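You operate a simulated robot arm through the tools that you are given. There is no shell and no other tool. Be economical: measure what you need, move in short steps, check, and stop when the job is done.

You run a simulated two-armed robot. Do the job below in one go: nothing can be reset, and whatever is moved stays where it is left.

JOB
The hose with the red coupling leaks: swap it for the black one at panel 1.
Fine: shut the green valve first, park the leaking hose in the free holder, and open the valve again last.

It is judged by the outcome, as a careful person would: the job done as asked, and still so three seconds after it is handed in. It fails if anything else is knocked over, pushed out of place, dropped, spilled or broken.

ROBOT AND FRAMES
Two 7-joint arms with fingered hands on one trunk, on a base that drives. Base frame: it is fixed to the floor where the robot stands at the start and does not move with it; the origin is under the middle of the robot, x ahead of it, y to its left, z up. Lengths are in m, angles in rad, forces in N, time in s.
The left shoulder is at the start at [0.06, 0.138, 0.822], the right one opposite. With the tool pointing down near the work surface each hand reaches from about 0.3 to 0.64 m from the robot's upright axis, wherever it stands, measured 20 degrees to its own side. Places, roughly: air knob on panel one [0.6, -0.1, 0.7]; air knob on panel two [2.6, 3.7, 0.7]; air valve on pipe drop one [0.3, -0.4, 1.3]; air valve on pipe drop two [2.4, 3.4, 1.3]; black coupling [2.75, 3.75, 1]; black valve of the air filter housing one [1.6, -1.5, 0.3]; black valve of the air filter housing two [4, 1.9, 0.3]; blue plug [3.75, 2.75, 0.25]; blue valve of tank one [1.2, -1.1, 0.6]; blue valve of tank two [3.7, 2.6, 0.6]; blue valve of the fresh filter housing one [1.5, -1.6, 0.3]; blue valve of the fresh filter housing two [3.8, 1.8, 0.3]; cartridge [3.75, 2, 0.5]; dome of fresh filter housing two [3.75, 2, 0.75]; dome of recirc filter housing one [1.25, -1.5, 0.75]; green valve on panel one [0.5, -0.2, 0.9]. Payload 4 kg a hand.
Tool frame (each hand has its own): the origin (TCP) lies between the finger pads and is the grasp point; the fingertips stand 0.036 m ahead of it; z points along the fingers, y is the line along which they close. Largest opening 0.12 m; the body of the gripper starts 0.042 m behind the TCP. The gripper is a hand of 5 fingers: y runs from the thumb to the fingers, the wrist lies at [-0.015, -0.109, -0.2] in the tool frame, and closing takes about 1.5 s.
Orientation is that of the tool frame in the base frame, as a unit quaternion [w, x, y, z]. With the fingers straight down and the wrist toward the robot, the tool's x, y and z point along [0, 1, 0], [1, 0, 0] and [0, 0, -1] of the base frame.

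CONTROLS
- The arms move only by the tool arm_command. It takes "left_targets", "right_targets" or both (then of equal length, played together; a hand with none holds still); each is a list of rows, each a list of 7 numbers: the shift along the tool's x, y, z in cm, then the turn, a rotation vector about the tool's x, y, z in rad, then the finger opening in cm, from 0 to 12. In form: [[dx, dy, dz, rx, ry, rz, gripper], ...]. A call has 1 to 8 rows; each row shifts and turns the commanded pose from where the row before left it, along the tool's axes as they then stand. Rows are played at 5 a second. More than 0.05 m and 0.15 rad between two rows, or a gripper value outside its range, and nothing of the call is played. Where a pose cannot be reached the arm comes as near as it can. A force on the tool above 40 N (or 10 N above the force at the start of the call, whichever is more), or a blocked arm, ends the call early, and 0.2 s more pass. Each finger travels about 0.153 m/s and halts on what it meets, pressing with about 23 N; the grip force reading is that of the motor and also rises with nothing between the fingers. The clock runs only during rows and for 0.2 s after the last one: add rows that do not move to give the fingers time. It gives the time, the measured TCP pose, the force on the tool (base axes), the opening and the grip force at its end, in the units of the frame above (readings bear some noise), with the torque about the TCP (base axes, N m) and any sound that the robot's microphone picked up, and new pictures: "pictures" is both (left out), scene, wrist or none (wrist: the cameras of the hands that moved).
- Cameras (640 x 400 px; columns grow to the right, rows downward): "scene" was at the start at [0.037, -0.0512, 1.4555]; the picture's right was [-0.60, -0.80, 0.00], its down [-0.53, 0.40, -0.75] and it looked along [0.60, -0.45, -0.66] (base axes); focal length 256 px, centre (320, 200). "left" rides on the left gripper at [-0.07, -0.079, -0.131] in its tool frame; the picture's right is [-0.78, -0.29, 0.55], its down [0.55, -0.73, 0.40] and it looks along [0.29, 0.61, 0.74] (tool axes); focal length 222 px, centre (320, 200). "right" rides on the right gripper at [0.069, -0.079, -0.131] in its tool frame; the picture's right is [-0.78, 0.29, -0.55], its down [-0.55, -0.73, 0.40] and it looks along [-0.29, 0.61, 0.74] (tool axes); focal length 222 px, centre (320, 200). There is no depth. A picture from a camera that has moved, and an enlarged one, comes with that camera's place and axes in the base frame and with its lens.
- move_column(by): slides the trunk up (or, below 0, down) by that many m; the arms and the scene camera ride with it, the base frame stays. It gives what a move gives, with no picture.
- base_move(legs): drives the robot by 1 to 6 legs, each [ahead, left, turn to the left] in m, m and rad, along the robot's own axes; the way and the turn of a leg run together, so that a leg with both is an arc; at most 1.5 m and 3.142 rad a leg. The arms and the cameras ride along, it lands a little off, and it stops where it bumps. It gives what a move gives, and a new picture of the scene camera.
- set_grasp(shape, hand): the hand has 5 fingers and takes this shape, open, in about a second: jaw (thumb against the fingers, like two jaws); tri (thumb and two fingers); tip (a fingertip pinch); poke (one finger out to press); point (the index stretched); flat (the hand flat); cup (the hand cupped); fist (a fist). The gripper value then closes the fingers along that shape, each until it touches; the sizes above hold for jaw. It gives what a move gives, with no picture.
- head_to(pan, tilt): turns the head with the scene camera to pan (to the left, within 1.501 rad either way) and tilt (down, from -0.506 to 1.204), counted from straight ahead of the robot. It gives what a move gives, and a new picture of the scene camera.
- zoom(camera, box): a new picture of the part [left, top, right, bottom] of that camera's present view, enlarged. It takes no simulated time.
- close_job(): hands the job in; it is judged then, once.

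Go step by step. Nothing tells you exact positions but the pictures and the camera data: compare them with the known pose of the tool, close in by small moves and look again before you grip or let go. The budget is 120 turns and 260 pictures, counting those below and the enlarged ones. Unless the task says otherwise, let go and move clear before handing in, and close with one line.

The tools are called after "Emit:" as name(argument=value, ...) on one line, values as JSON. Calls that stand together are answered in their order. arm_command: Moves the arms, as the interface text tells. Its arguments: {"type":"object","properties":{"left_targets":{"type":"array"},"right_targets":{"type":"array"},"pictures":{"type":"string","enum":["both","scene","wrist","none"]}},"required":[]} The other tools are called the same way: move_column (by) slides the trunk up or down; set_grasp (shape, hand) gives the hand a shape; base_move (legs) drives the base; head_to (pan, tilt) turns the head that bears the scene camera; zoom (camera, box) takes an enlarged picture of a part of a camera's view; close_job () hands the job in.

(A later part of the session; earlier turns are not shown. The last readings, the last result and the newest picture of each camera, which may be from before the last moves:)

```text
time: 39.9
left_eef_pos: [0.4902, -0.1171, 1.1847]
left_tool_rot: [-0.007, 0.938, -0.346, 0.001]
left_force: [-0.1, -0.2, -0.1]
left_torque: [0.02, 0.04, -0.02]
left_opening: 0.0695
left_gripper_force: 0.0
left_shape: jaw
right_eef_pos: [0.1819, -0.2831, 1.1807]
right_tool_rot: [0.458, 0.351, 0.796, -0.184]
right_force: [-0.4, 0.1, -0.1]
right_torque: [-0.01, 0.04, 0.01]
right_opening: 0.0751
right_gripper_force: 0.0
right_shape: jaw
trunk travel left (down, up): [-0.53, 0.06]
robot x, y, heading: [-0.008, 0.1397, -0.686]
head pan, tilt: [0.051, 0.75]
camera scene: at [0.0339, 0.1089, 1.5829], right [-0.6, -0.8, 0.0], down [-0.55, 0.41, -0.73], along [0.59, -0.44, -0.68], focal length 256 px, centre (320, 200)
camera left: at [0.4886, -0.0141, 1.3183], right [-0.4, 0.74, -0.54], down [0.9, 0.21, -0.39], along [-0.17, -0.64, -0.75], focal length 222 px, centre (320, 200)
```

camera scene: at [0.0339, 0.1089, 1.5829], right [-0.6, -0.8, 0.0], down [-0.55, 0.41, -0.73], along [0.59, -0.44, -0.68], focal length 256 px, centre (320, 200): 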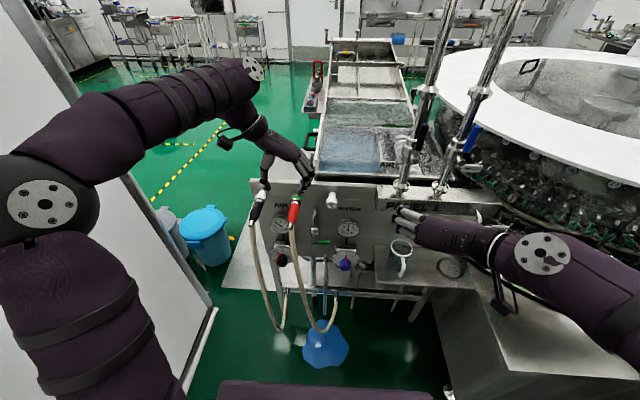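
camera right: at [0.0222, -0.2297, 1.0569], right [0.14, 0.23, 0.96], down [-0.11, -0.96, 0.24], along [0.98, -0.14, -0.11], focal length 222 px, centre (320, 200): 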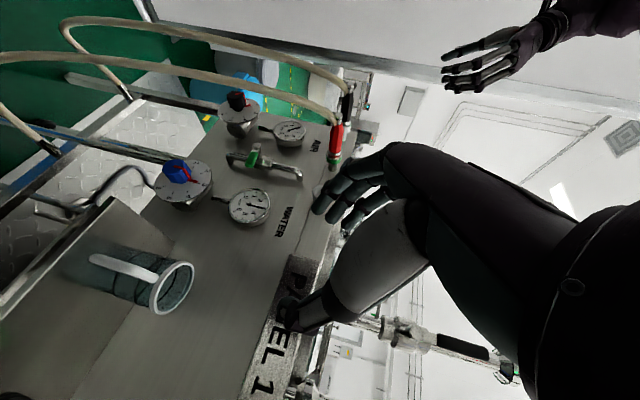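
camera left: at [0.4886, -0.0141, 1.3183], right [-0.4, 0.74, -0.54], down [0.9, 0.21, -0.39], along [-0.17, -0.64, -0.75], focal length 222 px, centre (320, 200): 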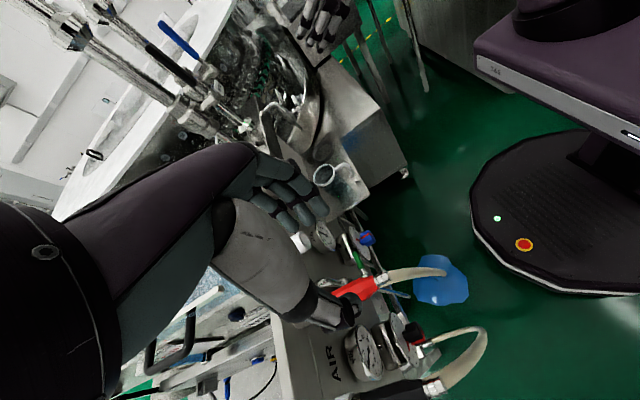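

The left hand is vertical. I move over the red body and down to 6 cm above it.

Emit:
arm_command(left_targets=[[1.6, 0, 3, 0, 0, 0, 7], [1.6, 0, 3, 0, 0, 0, 7], [1.6, 0, 3, 0, 0, 0, 7], [1.6, 0.1, 3, 0, 0, 0, 7]], pictures="wrist")

Emit:
zoom(camera="scene", box=[250, 140, 350, 240])

Emit:
zoom(camera="left", box=[230, 160, 450, 340])

```text
time: 40.9
left_eef_pos: [0.5384, -0.1585, 1.0638]
left_tool_rot: [-0.006, 0.938, -0.347, 0.003]
left_force: [0.2, 0.4, -0.1]
left_torque: [-0.02, 0.01, 0.04]
left_opening: 0.0696
left_gripper_force: 0.0
left_shape: jaw
right_eef_pos: [0.1813, -0.2821, 1.1813]
right_tool_rot: [0.458, 0.351, 0.796, -0.183]
right_force: [0.3, -0.8, 0.1]
right_torque: [0.0, 0.01, 0.0]
right_opening: 0.0751
right_gripper_force: 0.1
right_shape: jaw
trunk travel left (down, up): [-0.53, 0.06]
robot x, y, heading: [-0.0083, 0.1411, -0.687]
head pan, tilt: [0.051, 0.75]
camera left: at [0.5375, -0.0552, 1.1964], right [-0.4, 0.74, -0.54], down [0.9, 0.2, -0.39], along [-0.18, -0.64, -0.75], focal length 222 px, centre (320, 200)
```

left: 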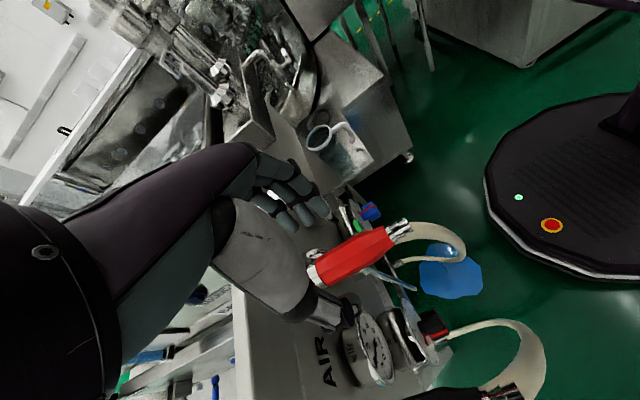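

```text
4.00 times, centred on (300, 190) of scene
camera zoom: at [0.0339, 0.1091, 1.583], right [-0.6, -0.8, 0.0], down [-0.55, 0.41, -0.73], along [0.59, -0.44, -0.68], focal length 1022 px, centre (400, 240)
```

zoom: 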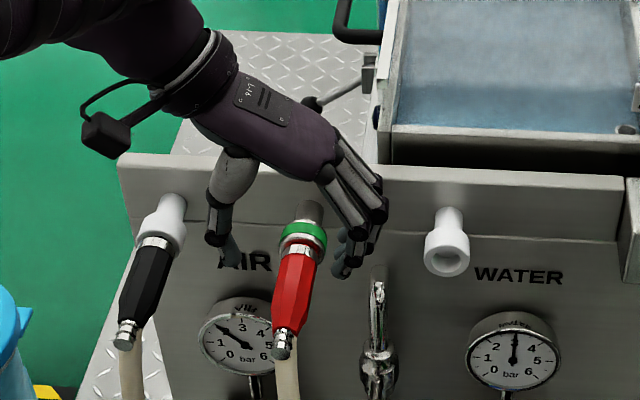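

```text
2.22 times, centred on (340, 250) of left
camera zoom: at [0.5375, -0.0552, 1.1964], right [-0.4, 0.74, -0.54], down [0.9, 0.2, -0.39], along [-0.18, -0.64, -0.75], focal length 494 px, centre (276, 89)
```

zoom: 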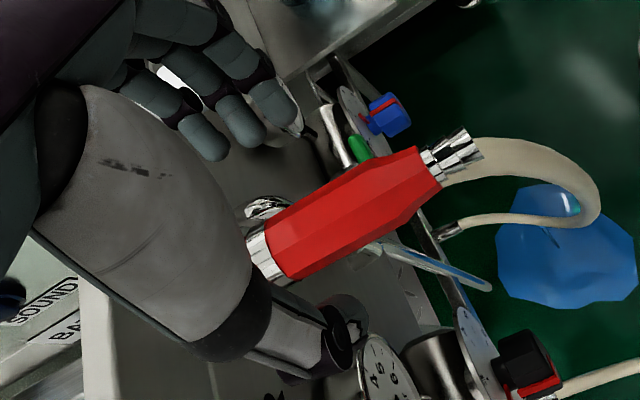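

Aligned with the body between thumb and fingers. I descend to the axis and close.

Emit:
arm_command(left_targets=[[0, 0.1, 2.1, 0, 0, 0, 7], [0, 0, 2.1, 0, 0, 0, 7], [0, 0, 2, 0, 0, 0, 7]], pictures="wrist")

Emit:
zoom(camera="scene", box=[250, 140, 350, 240])

Emit:
zoom(camera="left", box=[230, 160, 450, 340])

```text
time: 41.6
left_eef_pos: [0.5401, -0.1598, 1.0038]
left_tool_rot: [-0.006, 0.938, -0.347, 0.003]
left_force: [0.2, 0.3, 0.5]
left_torque: [0.04, 0.02, 0.0]
left_opening: 0.0695
left_gripper_force: 0.1
left_shape: jaw
right_eef_pos: [0.1823, -0.2823, 1.1814]
right_tool_rot: [0.458, 0.351, 0.796, -0.184]
right_force: [0.4, -0.1, -0.7]
right_torque: [-0.03, 0.01, 0.0]
right_opening: 0.075
right_gripper_force: 0.0
right_shape: jaw
trunk travel left (down, up): [-0.53, 0.06]
robot x, y, heading: [-0.0114, 0.14, -0.695]
head pan, tilt: [0.051, 0.75]
camera left: at [0.5385, -0.0567, 1.1365], right [-0.4, 0.74, -0.54], down [0.9, 0.2, -0.39], along [-0.17, -0.64, -0.74], focal length 222 px, centre (320, 200)
```

left: 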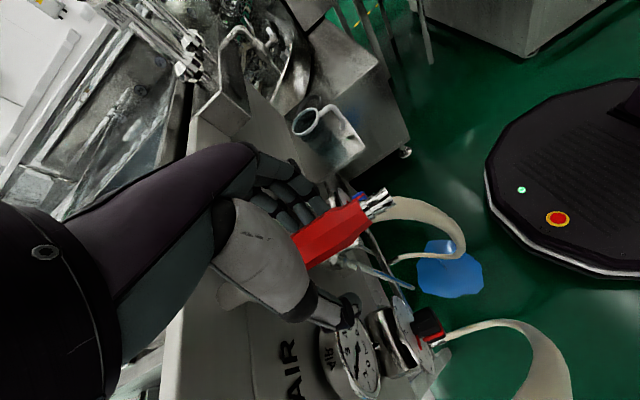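

```text
4.00 times, centred on (300, 190) of scene
camera zoom: at [0.0338, 0.1093, 1.5829], right [-0.6, -0.8, 0.0], down [-0.55, 0.41, -0.73], along [0.59, -0.44, -0.68], focal length 1022 px, centre (400, 240)
```

zoom: 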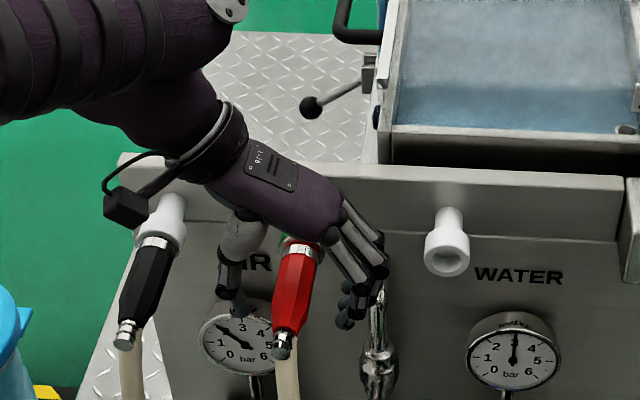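

```text
2.22 times, centred on (340, 250) of left
camera zoom: at [0.5385, -0.0567, 1.1365], right [-0.4, 0.74, -0.54], down [0.9, 0.2, -0.39], along [-0.17, -0.64, -0.74], focal length 494 px, centre (276, 89)
```

zoom: 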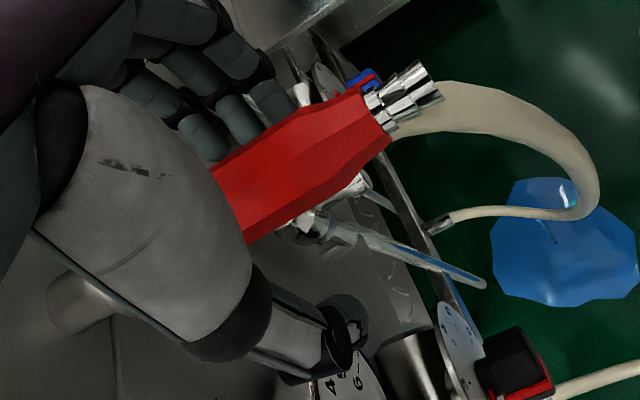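

Emit:
arm_command(left_targets=[[-0.3, 0, 0.3, 0, 0, 0, 5], [0, 0, 0, 0, 0, 0, 3], [0, 0, 0, 0, 0, 0, 1], [0, 0, 0, 0, 0, 0, 0], [0, 0, 0, 0, 0, 0, 0], [0, 0, 0, 0, 0, 0, 0]], pictures="wrist")

Emit:
zoom(camera="scene", box=[250, 140, 350, 240])

Emit:
zoom(camera="left", box=[230, 160, 450, 340])

```text
time: 43.0
left_eef_pos: [0.5366, -0.1567, 1.0015]
left_tool_rot: [-0.007, 0.938, -0.347, 0.002]
left_force: [-3.7, 1.0, -4.3]
left_torque: [-0.04, 0.07, -0.17]
left_opening: 0.0
left_gripper_force: 23.3
left_shape: jaw
right_eef_pos: [0.1813, -0.2824, 1.1811]
right_tool_rot: [0.457, 0.352, 0.796, -0.184]
right_force: [0.1, 0.0, 0.2]
right_torque: [-0.03, -0.02, 0.03]
right_opening: 0.0751
right_gripper_force: 0.0
right_shape: jaw
trunk travel left (down, up): [-0.53, 0.06]
robot x, y, heading: [-0.0095, 0.1393, -0.689]
head pan, tilt: [0.051, 0.75]
camera left: at [0.5353, -0.0537, 1.1335], right [-0.4, 0.74, -0.54], down [0.9, 0.2, -0.39], along [-0.18, -0.64, -0.75], focal length 222 px, centre (320, 200)
```

left: 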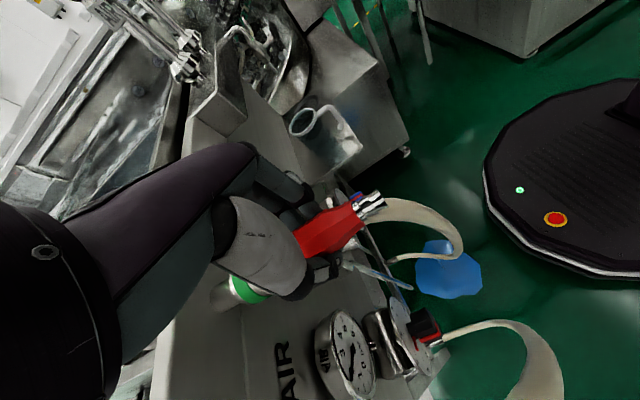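

```text
4.00 times, centred on (300, 190) of scene
camera zoom: at [0.0333, 0.1094, 1.5829], right [-0.6, -0.8, 0.0], down [-0.55, 0.41, -0.73], along [0.59, -0.44, -0.68], focal length 1022 px, centre (400, 240)
```

zoom: 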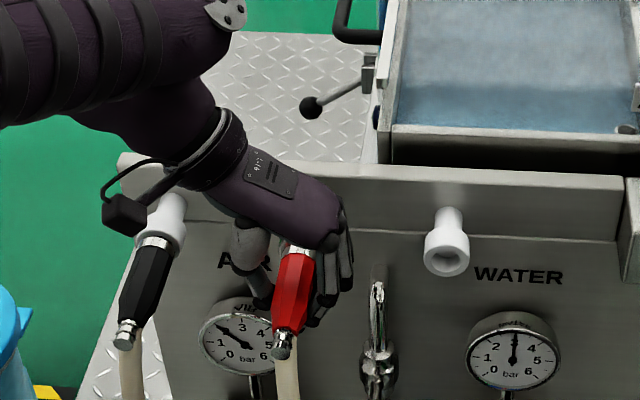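

```text
2.22 times, centred on (340, 250) of left
camera zoom: at [0.5353, -0.0537, 1.1335], right [-0.4, 0.74, -0.54], down [0.9, 0.2, -0.39], along [-0.18, -0.64, -0.75], focal length 494 px, centre (276, 89)
```

zoom: 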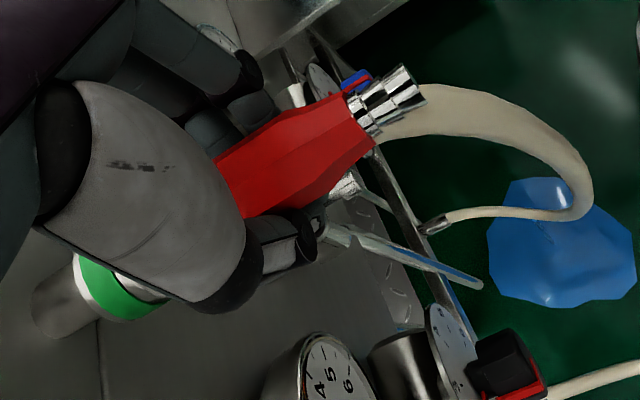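

The hand encloses the body. I pull straight out in small steps.

Emit:
arm_command(left_targets=[[-0.8, 0, 0, 0, 0, 0, 0], [-0.8, 0, 0, 0, 0, 0, 0], [-0.8, 0, 0, 0, 0, 0, 0]], pictures="wrist")

Emit:
zoom(camera="left", box=[230, 160, 450, 340])

```text
time: 43.9
left_eef_pos: [0.52, -0.1413, 0.9992]
left_tool_rot: [-0.006, 0.938, -0.346, 0.002]
left_force: [6.8, -3.3, -7.9]
left_torque: [0.06, 0.07, -0.1]
left_opening: 0.0001
left_gripper_force: 22.8
left_shape: jaw
right_eef_pos: [0.1831, -0.282, 1.1807]
right_tool_rot: [0.458, 0.351, 0.796, -0.183]
right_force: [0.2, 0.1, 0.4]
right_torque: [0.01, 0.02, -0.02]
right_opening: 0.0752
right_gripper_force: 0.0
right_shape: jaw
trunk travel left (down, up): [-0.53, 0.06]
robot x, y, heading: [-0.0092, 0.1386, -0.695]
head pan, tilt: [0.051, 0.75]
camera left: at [0.5181, -0.0375, 1.1328], right [-0.4, 0.74, -0.54], down [0.9, 0.21, -0.39], along [-0.17, -0.64, -0.75], focal length 222 px, centre (320, 200)
```

left: 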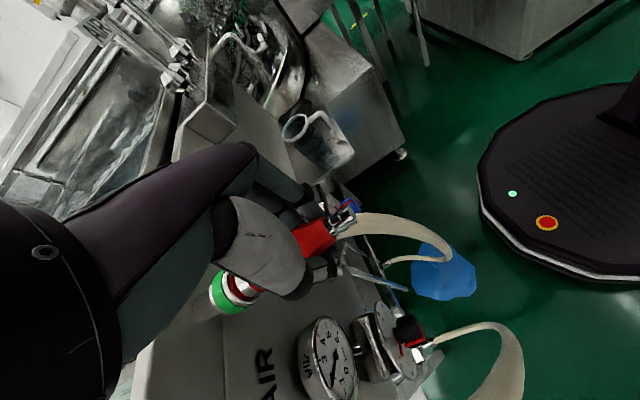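

```text
2.22 times, centred on (340, 250) of left
camera zoom: at [0.5181, -0.0375, 1.1328], right [-0.4, 0.74, -0.54], down [0.9, 0.21, -0.39], along [-0.17, -0.64, -0.75], focal length 494 px, centre (276, 89)
```

zoom: 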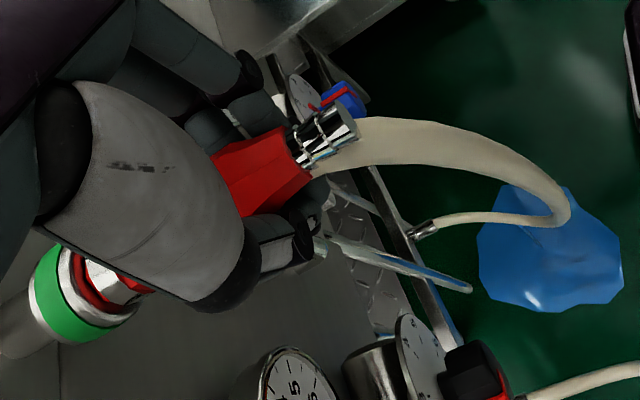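

The hand slips again while the coupling stays. I can now see the socket end; I zoom in for any latch.

Emit:
zoom(camera="left", box=[190, 250, 290, 330])

Emit:
zoom(camera="right", box=[200, 60, 340, 180])

Emit:
zoom(camera="scene", box=[265, 170, 335, 230])

```text
5.00 times, centred on (240, 290) of left
camera zoom: at [0.5181, -0.0375, 1.1328], right [-0.4, 0.74, -0.54], down [0.9, 0.21, -0.39], along [-0.17, -0.64, -0.75], focal length 1111 px, centre (720, -250)
```

zoom: 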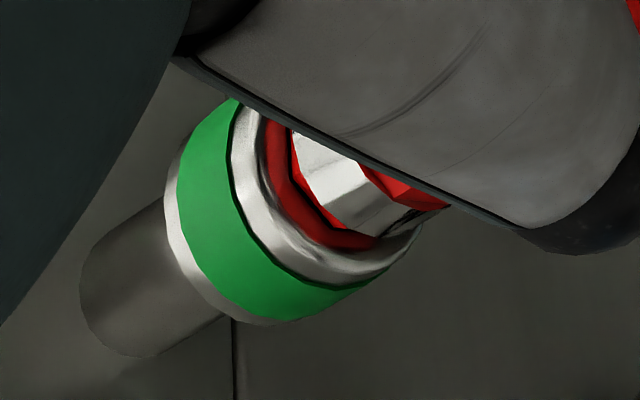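

```text
3.33 times, centred on (270, 120) of right
camera zoom: at [0.0238, -0.2297, 1.187], right [0.15, 0.23, 0.96], down [-0.11, -0.96, 0.25], along [0.98, -0.14, -0.11], focal length 740 px, centre (487, 467)
```

zoom: 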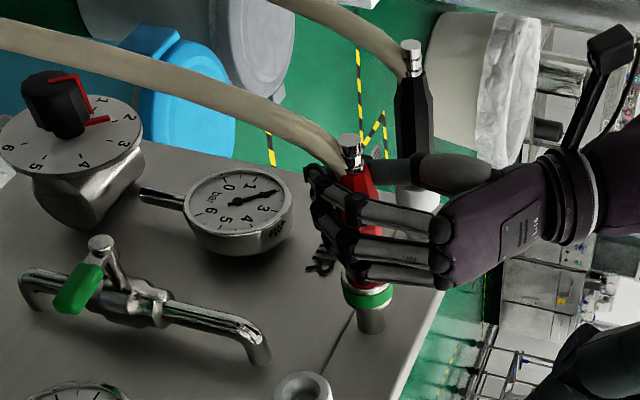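

```text
6.67 times, centred on (300, 200) of scene
camera zoom: at [0.0346, 0.1089, 1.5829], right [-0.6, -0.8, 0.0], down [-0.55, 0.41, -0.73], along [0.59, -0.44, -0.68], focal length 1703 px, centre (453, 200)
```

zoom: 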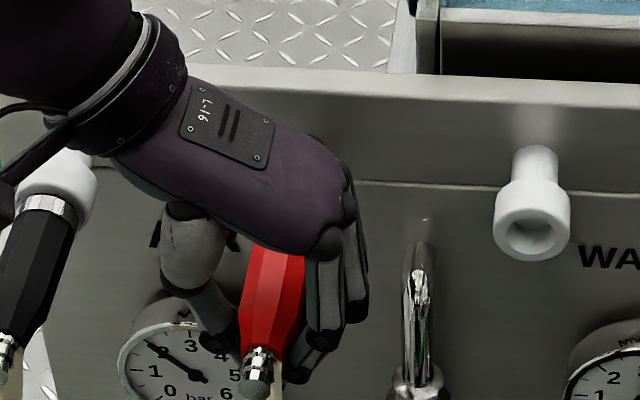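

No latch is visible beyond a plain sleeve, and the body sat in the hollow of my hand rather than between the pads (the fingers closed fully under it). I re-grip with the hand 2.5 cm higher so that the pads themselves squeeze the body.

Emit:
arm_command(left_targets=[[0, 0, 0, 0, 0, 0, 3], [0, 0, 0, 0, 0, 0, 6], [0, 0, 0, 0, 0, 0, 7], [1, 0, -1.3, 0, 0, 0, 7], [1, 0.1, -1.2, 0, 0, 0, 7], [0, 0, 0, 0, 0, 0, 5]], pictures="none")

Emit:
arm_command(left_targets=[[0, 0, 0, 0, 0, 0, 3], [0, 0, 0, 0, 0, 0, 1], [0, 0, 0, 0, 0, 0, 0], [0, 0, 0, 0, 0, 0, 0], [0, 0, 0, 0, 0, 0, 0]], pictures="wrist")

Emit:
zoom(camera="left", box=[230, 160, 450, 340])

Emit:
zoom(camera="right", box=[200, 60, 340, 180])

```text
time: 45.2
left_eef_pos: [0.5326, -0.1552, 1.0247]
left_tool_rot: [-0.007, 0.938, -0.347, 0.003]
left_force: [0.5, 0.9, 0.4]
left_torque: [0.0, 0.01, 0.01]
left_opening: 0.0502
left_gripper_force: 0.0
left_shape: jaw
right_eef_pos: [0.1812, -0.2823, 1.1815]
right_tool_rot: [0.457, 0.352, 0.796, -0.184]
right_force: [-0.5, -2.0, 0.1]
right_torque: [-0.01, -0.03, -0.02]
right_opening: 0.0752
right_gripper_force: 0.0
right_shape: jaw
trunk travel left (down, up): [-0.53, 0.06]
robot x, y, heading: [-0.0113, 0.1429, -0.69]
head pan, tilt: [0.051, 0.75]
```

```text
time: 46.5
left_eef_pos: [0.5322, -0.1543, 1.0264]
left_tool_rot: [-0.006, 0.938, -0.347, 0.003]
left_force: [-3.2, -4.5, -0.6]
left_torque: [-0.13, 0.11, -0.14]
left_opening: 0.0205
left_gripper_force: 22.7
left_shape: jaw
right_eef_pos: [0.1802, -0.2825, 1.1794]
right_tool_rot: [0.458, 0.352, 0.795, -0.183]
right_force: [0.9, 0.0, 0.6]
right_torque: [-0.03, 0.02, 0.01]
right_opening: 0.0749
right_gripper_force: 0.2
right_shape: jaw
trunk travel left (down, up): [-0.53, 0.06]
robot x, y, heading: [-0.0097, 0.1396, -0.693]
head pan, tilt: [0.051, 0.75]
camera left: at [0.5311, -0.0516, 1.1581], right [-0.4, 0.74, -0.54], down [0.9, 0.2, -0.39], along [-0.17, -0.64, -0.75], focal length 222 px, centre (320, 200)
```

left: 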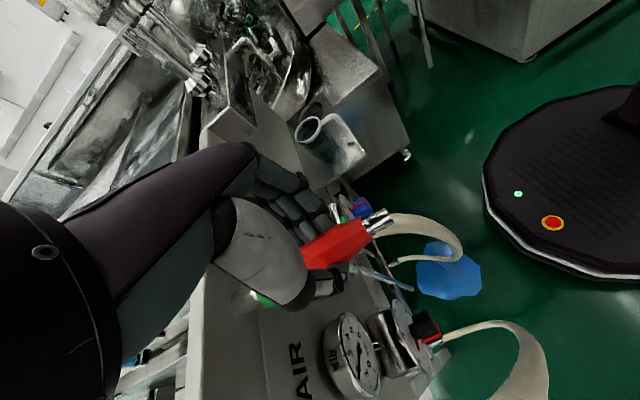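

```text
2.22 times, centred on (340, 250) of left
camera zoom: at [0.5311, -0.0516, 1.1581], right [-0.4, 0.74, -0.54], down [0.9, 0.2, -0.39], along [-0.17, -0.64, -0.75], focal length 494 px, centre (276, 89)
```

zoom: 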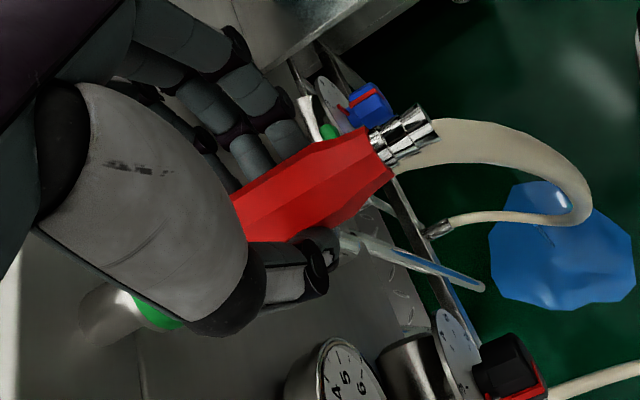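

```text
3.33 times, centred on (270, 120) of right
camera zoom: at [0.0225, -0.2297, 1.1871], right [0.14, 0.23, 0.96], down [-0.11, -0.96, 0.24], along [0.98, -0.14, -0.11], focal length 740 px, centre (487, 467)
```

zoom: 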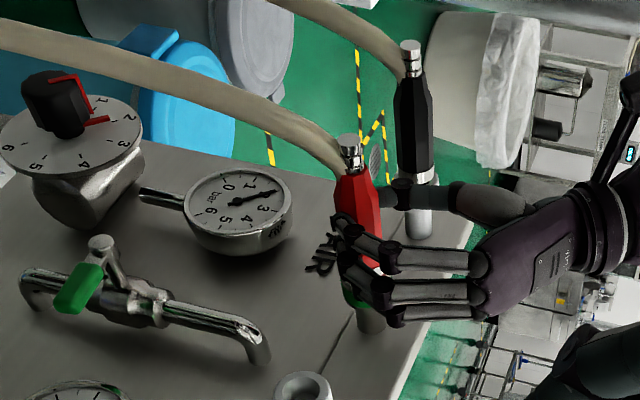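

Now the pads squeeze the body (opening 2 cm). I pull again in small steps.

Emit:
arm_command(left_targets=[[-0.7, 0, 0, 0, 0, 0, 0], [-0.7, 0, 0, 0, 0, 0, 0], [-0.7, 0, 0, 0, 0, 0, 0]], pictures="wrist")

Emit:
zoom(camera="left", box=[190, 160, 450, 340])

Emit:
zoom(camera="right", box=[200, 60, 340, 180])

```text
time: 47.2
left_eef_pos: [0.5188, -0.141, 1.0255]
left_tool_rot: [-0.007, 0.938, -0.347, 0.001]
left_force: [-1.3, -0.5, 0.1]
left_torque: [0.02, 0.04, -0.02]
left_opening: 0.0209
left_gripper_force: 23.4
left_shape: jaw
right_eef_pos: [0.1815, -0.2822, 1.1817]
right_tool_rot: [0.457, 0.352, 0.796, -0.183]
right_force: [0.8, 0.0, 0.9]
right_torque: [0.01, 0.02, -0.03]
right_opening: 0.0749
right_gripper_force: 0.0
right_shape: jaw
trunk travel left (down, up): [-0.53, 0.06]
robot x, y, heading: [-0.0072, 0.14, -0.694]
head pan, tilt: [0.051, 0.75]
camera left: at [0.5164, -0.0379, 1.1582], right [-0.4, 0.74, -0.54], down [0.9, 0.2, -0.39], along [-0.17, -0.64, -0.75], focal length 222 px, centre (320, 200)
```

left: 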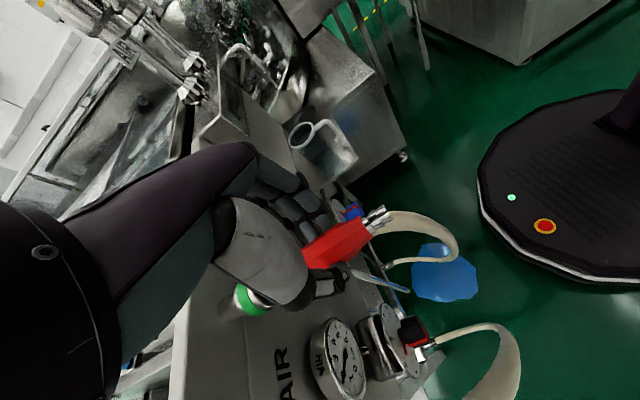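

```text
2.22 times, centred on (320, 250) of left
camera zoom: at [0.5164, -0.0379, 1.1582], right [-0.4, 0.74, -0.54], down [0.9, 0.2, -0.39], along [-0.17, -0.64, -0.75], focal length 494 px, centre (320, 89)
```

zoom: 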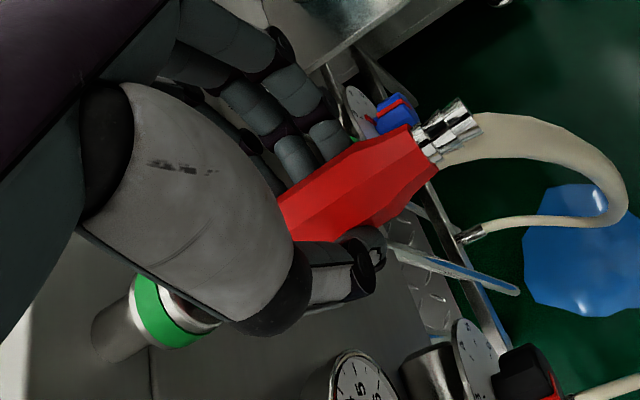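

```text
3.33 times, centred on (270, 120) of right
camera zoom: at [0.0229, -0.2291, 1.1872], right [0.14, 0.23, 0.96], down [-0.11, -0.96, 0.25], along [0.98, -0.14, -0.11], focal length 740 px, centre (487, 467)
```

zoom: 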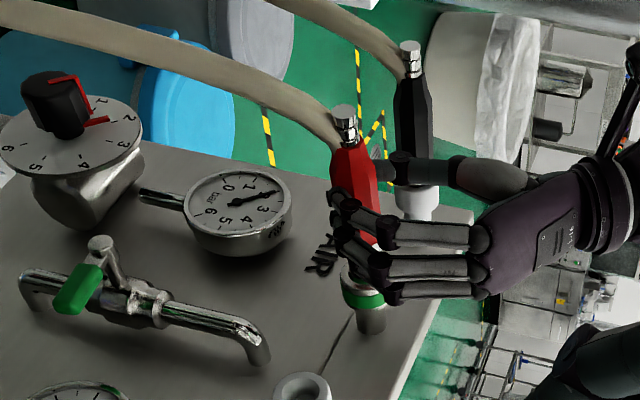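

The coupling came out with the hand; the pull was just a detent. I draw it further out, 6 cm more.

Emit:
arm_command(left_targets=[[-1.5, 0, 0, 0, 0, 0, 0], [-1.5, 0, 0, 0, 0, 0, 0], [-1.5, 0, 0, 0, 0, 0, 0], [-1.5, 0, 0, 0, 0, 0, 0]], pictures="both")

Emit:
zoom(camera="right", box=[200, 60, 340, 180])

Emit:
zoom(camera="scene", box=[250, 160, 350, 240])

```text
time: 48.2
left_eef_pos: [0.4706, -0.1003, 1.0265]
left_tool_rot: [-0.006, 0.938, -0.347, 0.002]
left_force: [0.5, -0.2, 0.4]
left_torque: [0.03, 0.01, 0.01]
left_opening: 0.0206
left_gripper_force: 22.5
left_shape: jaw
right_eef_pos: [0.1812, -0.2819, 1.18]
right_tool_rot: [0.459, 0.352, 0.795, -0.184]
right_force: [-1.2, -1.2, -0.8]
right_torque: [0.01, -0.01, 0.0]
right_opening: 0.0749
right_gripper_force: 0.0
right_shape: jaw
trunk travel left (down, up): [-0.53, 0.06]
robot x, y, heading: [-0.0099, 0.1452, -0.693]
head pan, tilt: [0.051, 0.75]
camera scene: at [0.033, 0.1096, 1.583], right [-0.6, -0.8, 0.0], down [-0.55, 0.41, -0.73], along [0.59, -0.44, -0.68], focal length 256 px, centre (320, 200)
camera left: at [0.469, 0.0037, 1.1591], right [-0.4, 0.74, -0.54], down [0.9, 0.2, -0.39], along [-0.17, -0.64, -0.75], focal length 222 px, centre (320, 200)
```

scene: 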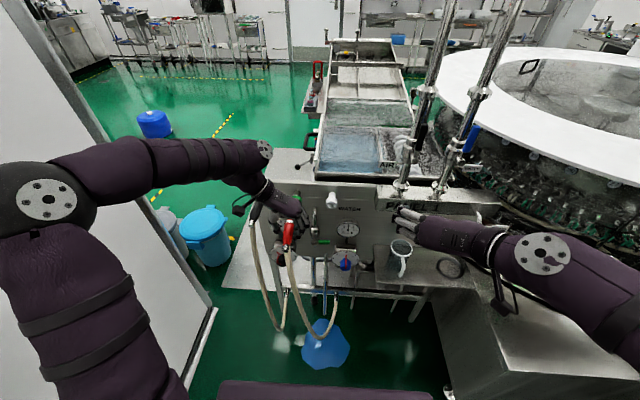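
left: 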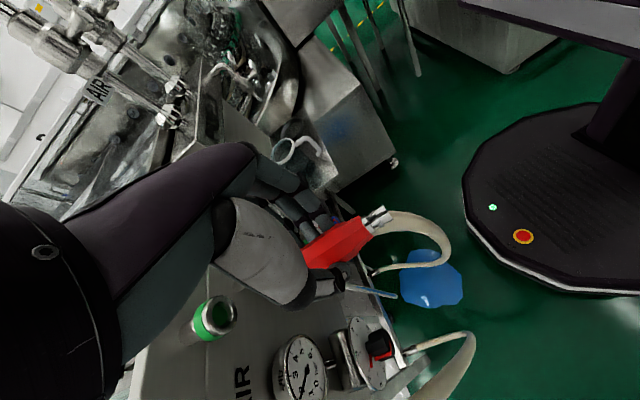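

```text
3.33 times, centred on (270, 120) of right
camera zoom: at [0.0226, -0.2292, 1.1873], right [0.14, 0.23, 0.96], down [-0.11, -0.96, 0.25], along [0.98, -0.14, -0.11], focal length 740 px, centre (487, 467)
```

zoom: 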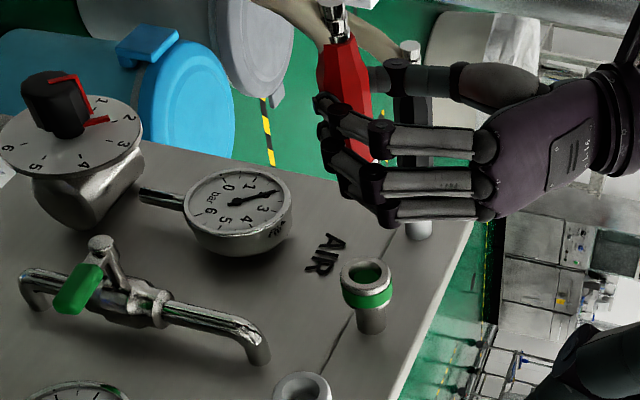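

```text
5.00 times, centred on (300, 200) of scene
camera zoom: at [0.033, 0.1096, 1.583], right [-0.6, -0.8, 0.0], down [-0.55, 0.41, -0.73], along [0.59, -0.44, -0.68], focal length 1278 px, centre (420, 200)
```

zoom: 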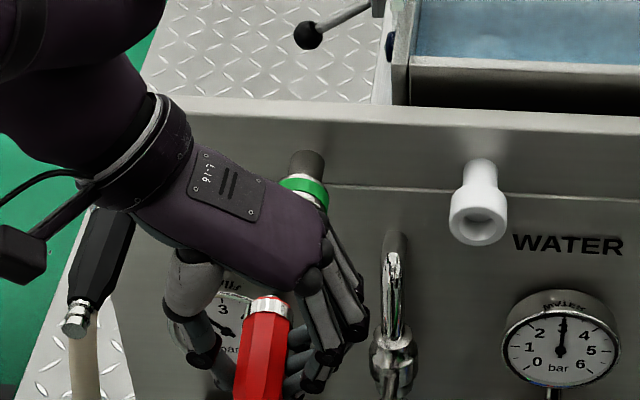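

The coupling is free and well held. I shift it sideways 11.6 cm in front of the free holder.

Emit:
arm_command(left_targets=[[0, 2.9, 0, 0, 0, 0, 0], [0, 2.9, 0, 0, 0, 0, 0], [0, 2.9, 0, 0, 0, 0, 0], [0, 2.9, 0, 0, 0, 0, 0], [0, 0, 0, 0, 0, 0, 0]], pictures="both")

Emit:
zoom(camera="right", box=[190, 60, 370, 220])

Emit:
zoom(camera="scene", box=[270, 160, 370, 260])

Emit:
zoom(camera="left", box=[190, 150, 450, 340])

```text
time: 49.5
left_eef_pos: [0.3955, -0.1904, 1.0237]
left_tool_rot: [-0.006, 0.938, -0.347, 0.003]
left_force: [0.1, 1.0, -0.1]
left_torque: [0.0, 0.01, -0.02]
left_opening: 0.0206
left_gripper_force: 23.1
left_shape: jaw
right_eef_pos: [0.1824, -0.2821, 1.1787]
right_tool_rot: [0.458, 0.351, 0.796, -0.183]
right_force: [-0.2, -0.3, 0.1]
right_torque: [0.0, 0.0, 0.02]
right_opening: 0.075
right_gripper_force: 0.0
right_shape: jaw
trunk travel left (down, up): [-0.53, 0.06]
robot x, y, heading: [-0.0099, 0.1424, -0.694]
head pan, tilt: [0.051, 0.75]
camera scene: at [0.0335, 0.1097, 1.5829], right [-0.6, -0.8, 0.0], down [-0.55, 0.41, -0.73], along [0.59, -0.44, -0.68], focal length 256 px, centre (320, 200)
camera left: at [0.3942, -0.0859, 1.1569], right [-0.4, 0.74, -0.54], down [0.9, 0.21, -0.39], along [-0.17, -0.64, -0.75], focal length 222 px, centre (320, 200)
```

scene: 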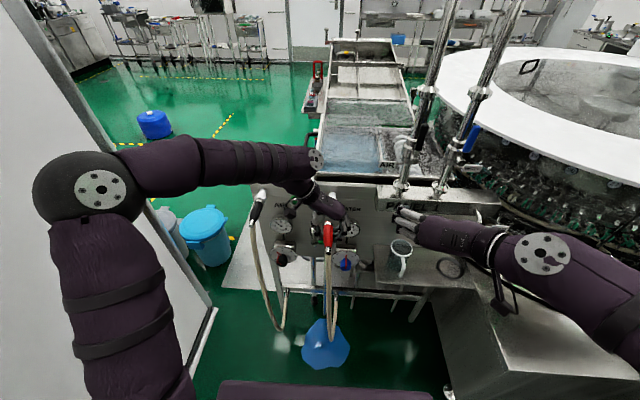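
left: 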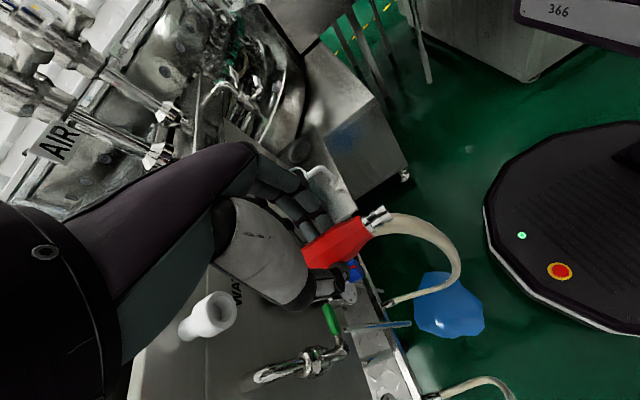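

```text
2.50 times, centred on (280, 140) of right
camera zoom: at [0.023, -0.2291, 1.1873], right [0.14, 0.23, 0.96], down [-0.11, -0.96, 0.25], along [0.98, -0.14, -0.11], focal length 555 px, centre (420, 350)
```

zoom: 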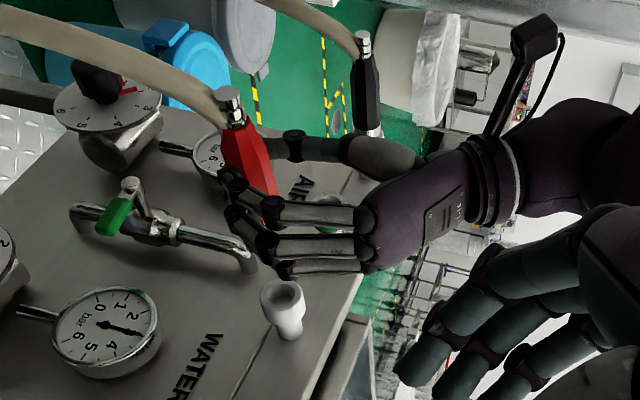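

```text
4.00 times, centred on (320, 210) of scene
camera zoom: at [0.0335, 0.1097, 1.5829], right [-0.6, -0.8, 0.0], down [-0.55, 0.41, -0.73], along [0.59, -0.44, -0.68], focal length 1022 px, centre (320, 160)
```

zoom: 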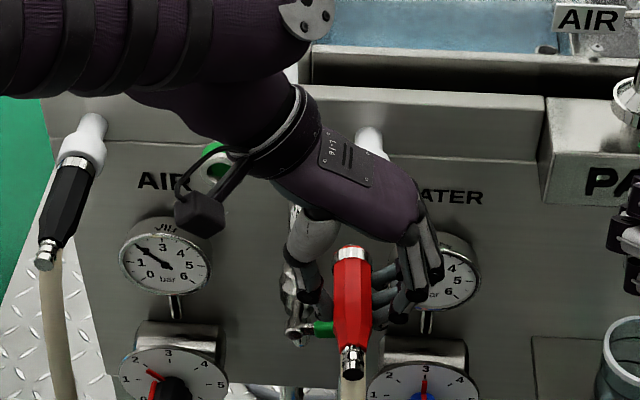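

```text
2.11 times, centred on (320, 245) of left
camera zoom: at [0.3942, -0.0859, 1.1569], right [-0.4, 0.74, -0.54], down [0.9, 0.21, -0.39], along [-0.17, -0.64, -0.75], focal length 468 px, centre (320, 105)
```

zoom: 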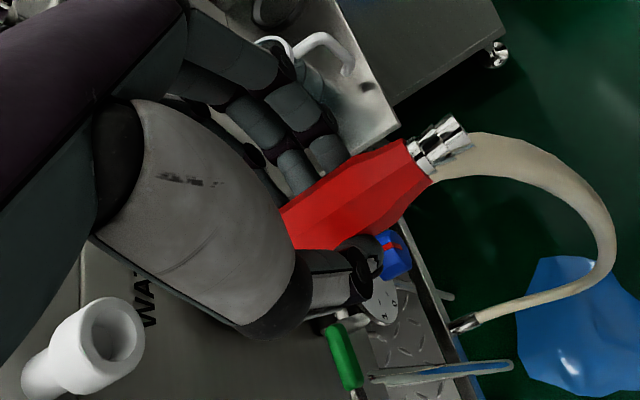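

Mouth of the free holder triangulates to [0.491,-0.276,1.005] and the old port mouth to [0.574,-0.189,1.003], so I need 4 mm more to the right and about 4 mm up. I correct and advance 3.5 cm.

Emit:
arm_command(left_targets=[[0, 0.4, -0.4, 0, 0, 0, 0], [1.2, 0, 0, 0, 0, 0, 0], [1.2, 0, 0, 0, 0, 0, 0], [1.1, 0, 0, 0, 0, 0, 0], [0, 0, 0, 0, 0, 0, 0]], pictures="none")

Emit:
zoom(camera="right", box=[210, 90, 330, 200])

Emit:
zoom(camera="scene", box=[285, 175, 375, 255])

Emit:
zoom(camera="left", box=[170, 190, 390, 340])

```text
time: 50.6
left_eef_pos: [0.4196, -0.2174, 1.0286]
left_tool_rot: [-0.006, 0.938, -0.347, 0.003]
left_force: [0.2, -0.2, -1.2]
left_torque: [-0.04, 0.0, -0.01]
left_opening: 0.0209
left_gripper_force: 23.3
left_shape: jaw
right_eef_pos: [0.1814, -0.2818, 1.1815]
right_tool_rot: [0.457, 0.351, 0.796, -0.184]
right_force: [-0.6, 0.0, 0.0]
right_torque: [0.0, -0.03, -0.01]
right_opening: 0.0752
right_gripper_force: 0.0
right_shape: jaw
trunk travel left (down, up): [-0.53, 0.06]
robot x, y, heading: [-0.0114, 0.1415, -0.692]
head pan, tilt: [0.051, 0.75]
```

```text
3.64 times, centred on (270, 145) of right
camera zoom: at [0.0227, -0.2293, 1.1872], right [0.14, 0.23, 0.96], down [-0.11, -0.96, 0.25], along [0.98, -0.14, -0.11], focal length 808 px, centre (502, 400)
```

zoom: 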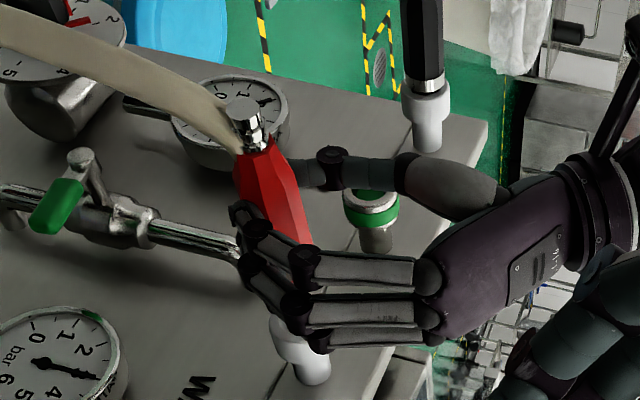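

```text
5.00 times, centred on (330, 215) of scene
camera zoom: at [0.0332, 0.1095, 1.583], right [-0.6, -0.8, 0.0], down [-0.55, 0.41, -0.73], along [0.59, -0.44, -0.68], focal length 1278 px, centre (270, 125)
```

zoom: 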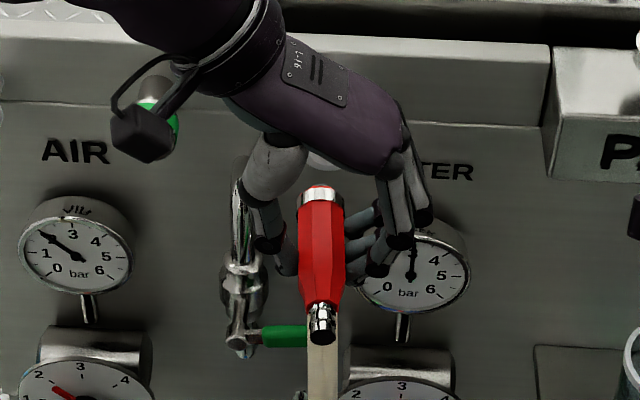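

```text
2.67 times, centred on (280, 265) of left
camera zoom: at [0.4183, -0.1132, 1.1603], right [-0.4, 0.74, -0.54], down [0.9, 0.2, -0.39], along [-0.17, -0.64, -0.75], focal length 592 px, centre (427, 27)
```

zoom: 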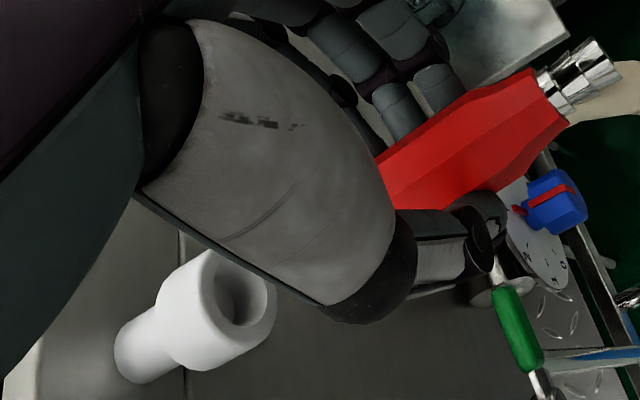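

Lateral alignment is good, but two views suggest the coupling is about 5 mm too high. I lower it 5 mm, advance 1.5 cm and re-check.

Emit:
arm_command(left_targets=[[0, 0, 0.5, 0, 0, 0, 0], [0.8, 0, 0, 0, 0, 0, 0], [0.8, 0, 0, 0, 0, 0, 0], [0, 0, 0, 0, 0, 0, 0]], pictures="none")

Emit:
zoom(camera="right", box=[220, 110, 320, 200])

Emit:
zoom(camera="left", box=[190, 180, 390, 320])

```text
time: 51.6
left_eef_pos: [0.4328, -0.2247, 1.0223]
left_tool_rot: [-0.006, 0.938, -0.348, 0.003]
left_force: [0.2, -0.6, -1.8]
left_torque: [0.03, 0.04, 0.06]
left_opening: 0.0207
left_gripper_force: 23.2
left_shape: jaw
right_eef_pos: [0.1816, -0.2838, 1.1804]
right_tool_rot: [0.458, 0.351, 0.796, -0.183]
right_force: [0.1, 0.1, -0.6]
right_torque: [0.0, 0.0, -0.01]
right_opening: 0.0751
right_gripper_force: 0.0
right_shape: jaw
trunk travel left (down, up): [-0.53, 0.06]
robot x, y, heading: [-0.0096, 0.1398, -0.692]
head pan, tilt: [0.051, 0.75]
```

```text
4.44 times, centred on (270, 155) of right
camera zoom: at [0.0228, -0.2294, 1.1872], right [0.14, 0.23, 0.96], down [-0.11, -0.96, 0.25], along [0.98, -0.14, -0.11], focal length 987 px, centre (542, 400)
```

zoom: 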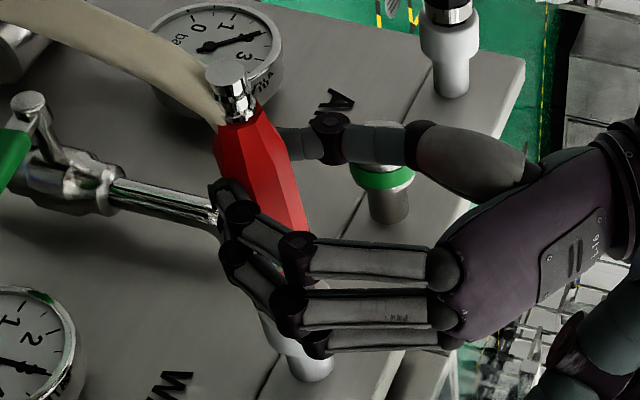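

```text
2.86 times, centred on (290, 250) of left
camera zoom: at [0.43, -0.1218, 1.1558], right [-0.4, 0.74, -0.54], down [0.9, 0.2, -0.39], along [-0.17, -0.64, -0.75], focal length 635 px, centre (406, 57)
```

zoom: 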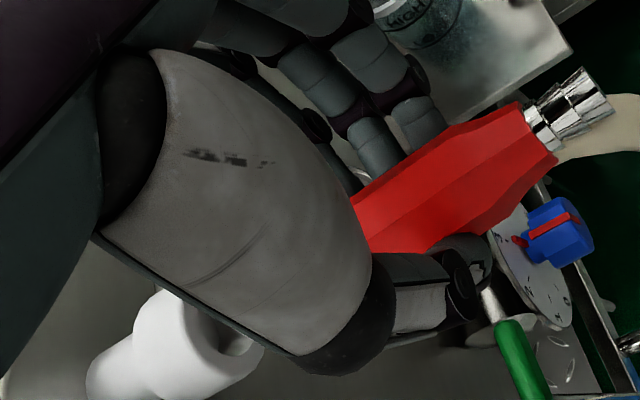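

Left view shows the axis now pointing into the mouth. I feed in slowly and watch the forces.

Emit:
arm_command(left_targets=[[0.6, 0, 0, 0, 0, 0, 0], [0.6, 0, 0, 0, 0, 0, 0], [0.6, 0, 0, 0, 0, 0, 0]], pictures="none")

Emit:
zoom(camera="right", box=[220, 110, 320, 200])

Emit:
zoom(camera="left", box=[190, 180, 390, 320])

```text
time: 52.5
left_eef_pos: [0.4459, -0.2379, 1.0215]
left_tool_rot: [-0.007, 0.938, -0.348, 0.001]
left_force: [0.3, -0.4, -0.9]
left_torque: [0.0, 0.03, 0.01]
left_opening: 0.0207
left_gripper_force: 23.2
left_shape: jaw
right_eef_pos: [0.1822, -0.2828, 1.1808]
right_tool_rot: [0.458, 0.352, 0.796, -0.183]
right_force: [-0.1, 0.3, -0.5]
right_torque: [0.01, 0.03, 0.02]
right_opening: 0.0749
right_gripper_force: 0.0
right_shape: jaw
trunk travel left (down, up): [-0.53, 0.06]
robot x, y, heading: [-0.0096, 0.1419, -0.691]
head pan, tilt: [0.051, 0.75]
```

```text
4.44 times, centred on (270, 155) of right
camera zoom: at [0.023, -0.2295, 1.1871], right [0.14, 0.23, 0.96], down [-0.11, -0.96, 0.25], along [0.98, -0.14, -0.11], focal length 987 px, centre (542, 400)
```

zoom: 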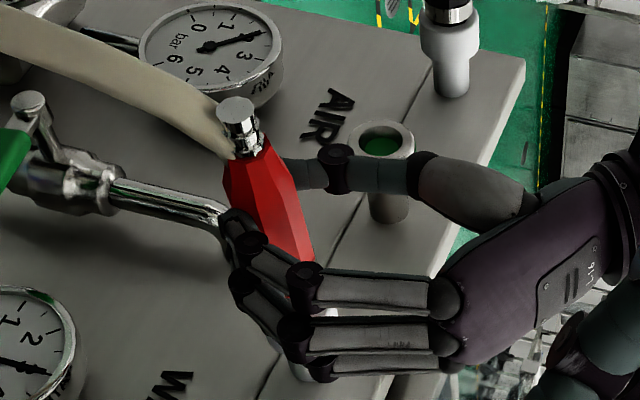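

```text
2.86 times, centred on (290, 250) of left
camera zoom: at [0.4446, -0.1339, 1.1551], right [-0.4, 0.74, -0.54], down [0.9, 0.2, -0.39], along [-0.17, -0.64, -0.75], focal length 635 px, centre (406, 57)
```

zoom: 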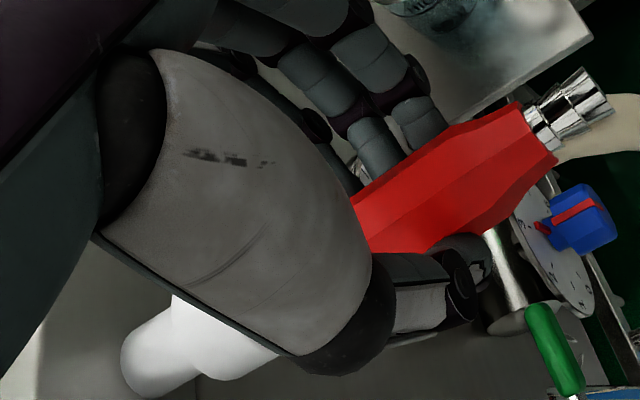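

No contact force, and by depth the nose must already be inside the mouth. I continue to push until it seats.

Emit:
arm_command(left_targets=[[0.5, 0, 0, 0, 0, 0, 0], [0.5, 0, 0, 0, 0, 0, 0], [0.5, 0, 0, 0, 0, 0, 0]], pictures="none")

Emit:
zoom(camera="right", box=[220, 110, 320, 200])

Emit:
zoom(camera="left", box=[190, 180, 390, 320])

```text
time: 53.2
left_eef_pos: [0.4531, -0.2467, 1.0253]
left_tool_rot: [-0.005, 0.938, -0.348, 0.003]
left_force: [-4.8, 5.8, 10.0]
left_torque: [0.16, 0.12, -0.23]
left_opening: 0.0216
left_gripper_force: 22.9
left_shape: jaw
right_eef_pos: [0.1802, -0.2814, 1.1802]
right_tool_rot: [0.459, 0.352, 0.795, -0.184]
right_force: [-0.6, 0.1, -0.2]
right_torque: [0.01, 0.01, -0.01]
right_opening: 0.0751
right_gripper_force: 0.0
right_shape: jaw
trunk travel left (down, up): [-0.53, 0.06]
robot x, y, heading: [-0.009, 0.139, -0.685]
head pan, tilt: [0.051, 0.75]
```

```text
4.44 times, centred on (270, 155) of right
camera zoom: at [0.0219, -0.2283, 1.1878], right [0.14, 0.23, 0.96], down [-0.11, -0.96, 0.25], along [0.98, -0.14, -0.11], focal length 987 px, centre (542, 400)
```

zoom: 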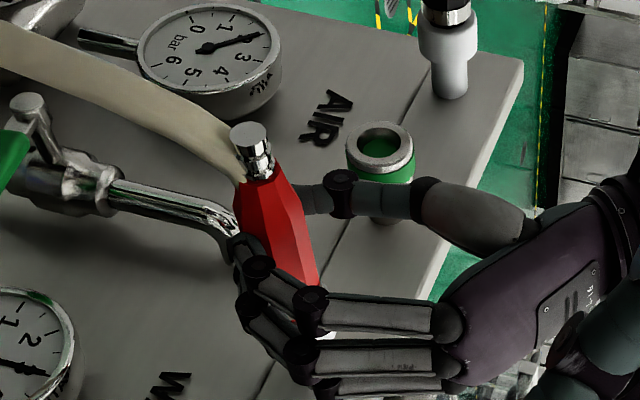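

```text
2.86 times, centred on (290, 250) of left
camera zoom: at [0.4526, -0.1429, 1.1572], right [-0.4, 0.74, -0.54], down [0.9, 0.2, -0.39], along [-0.18, -0.64, -0.74], focal length 635 px, centre (406, 57)
```

zoom: 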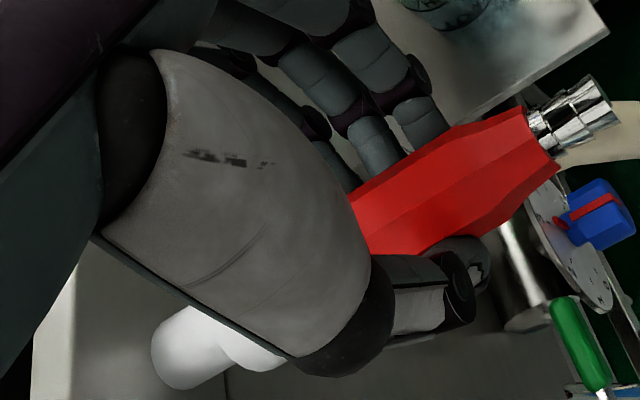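

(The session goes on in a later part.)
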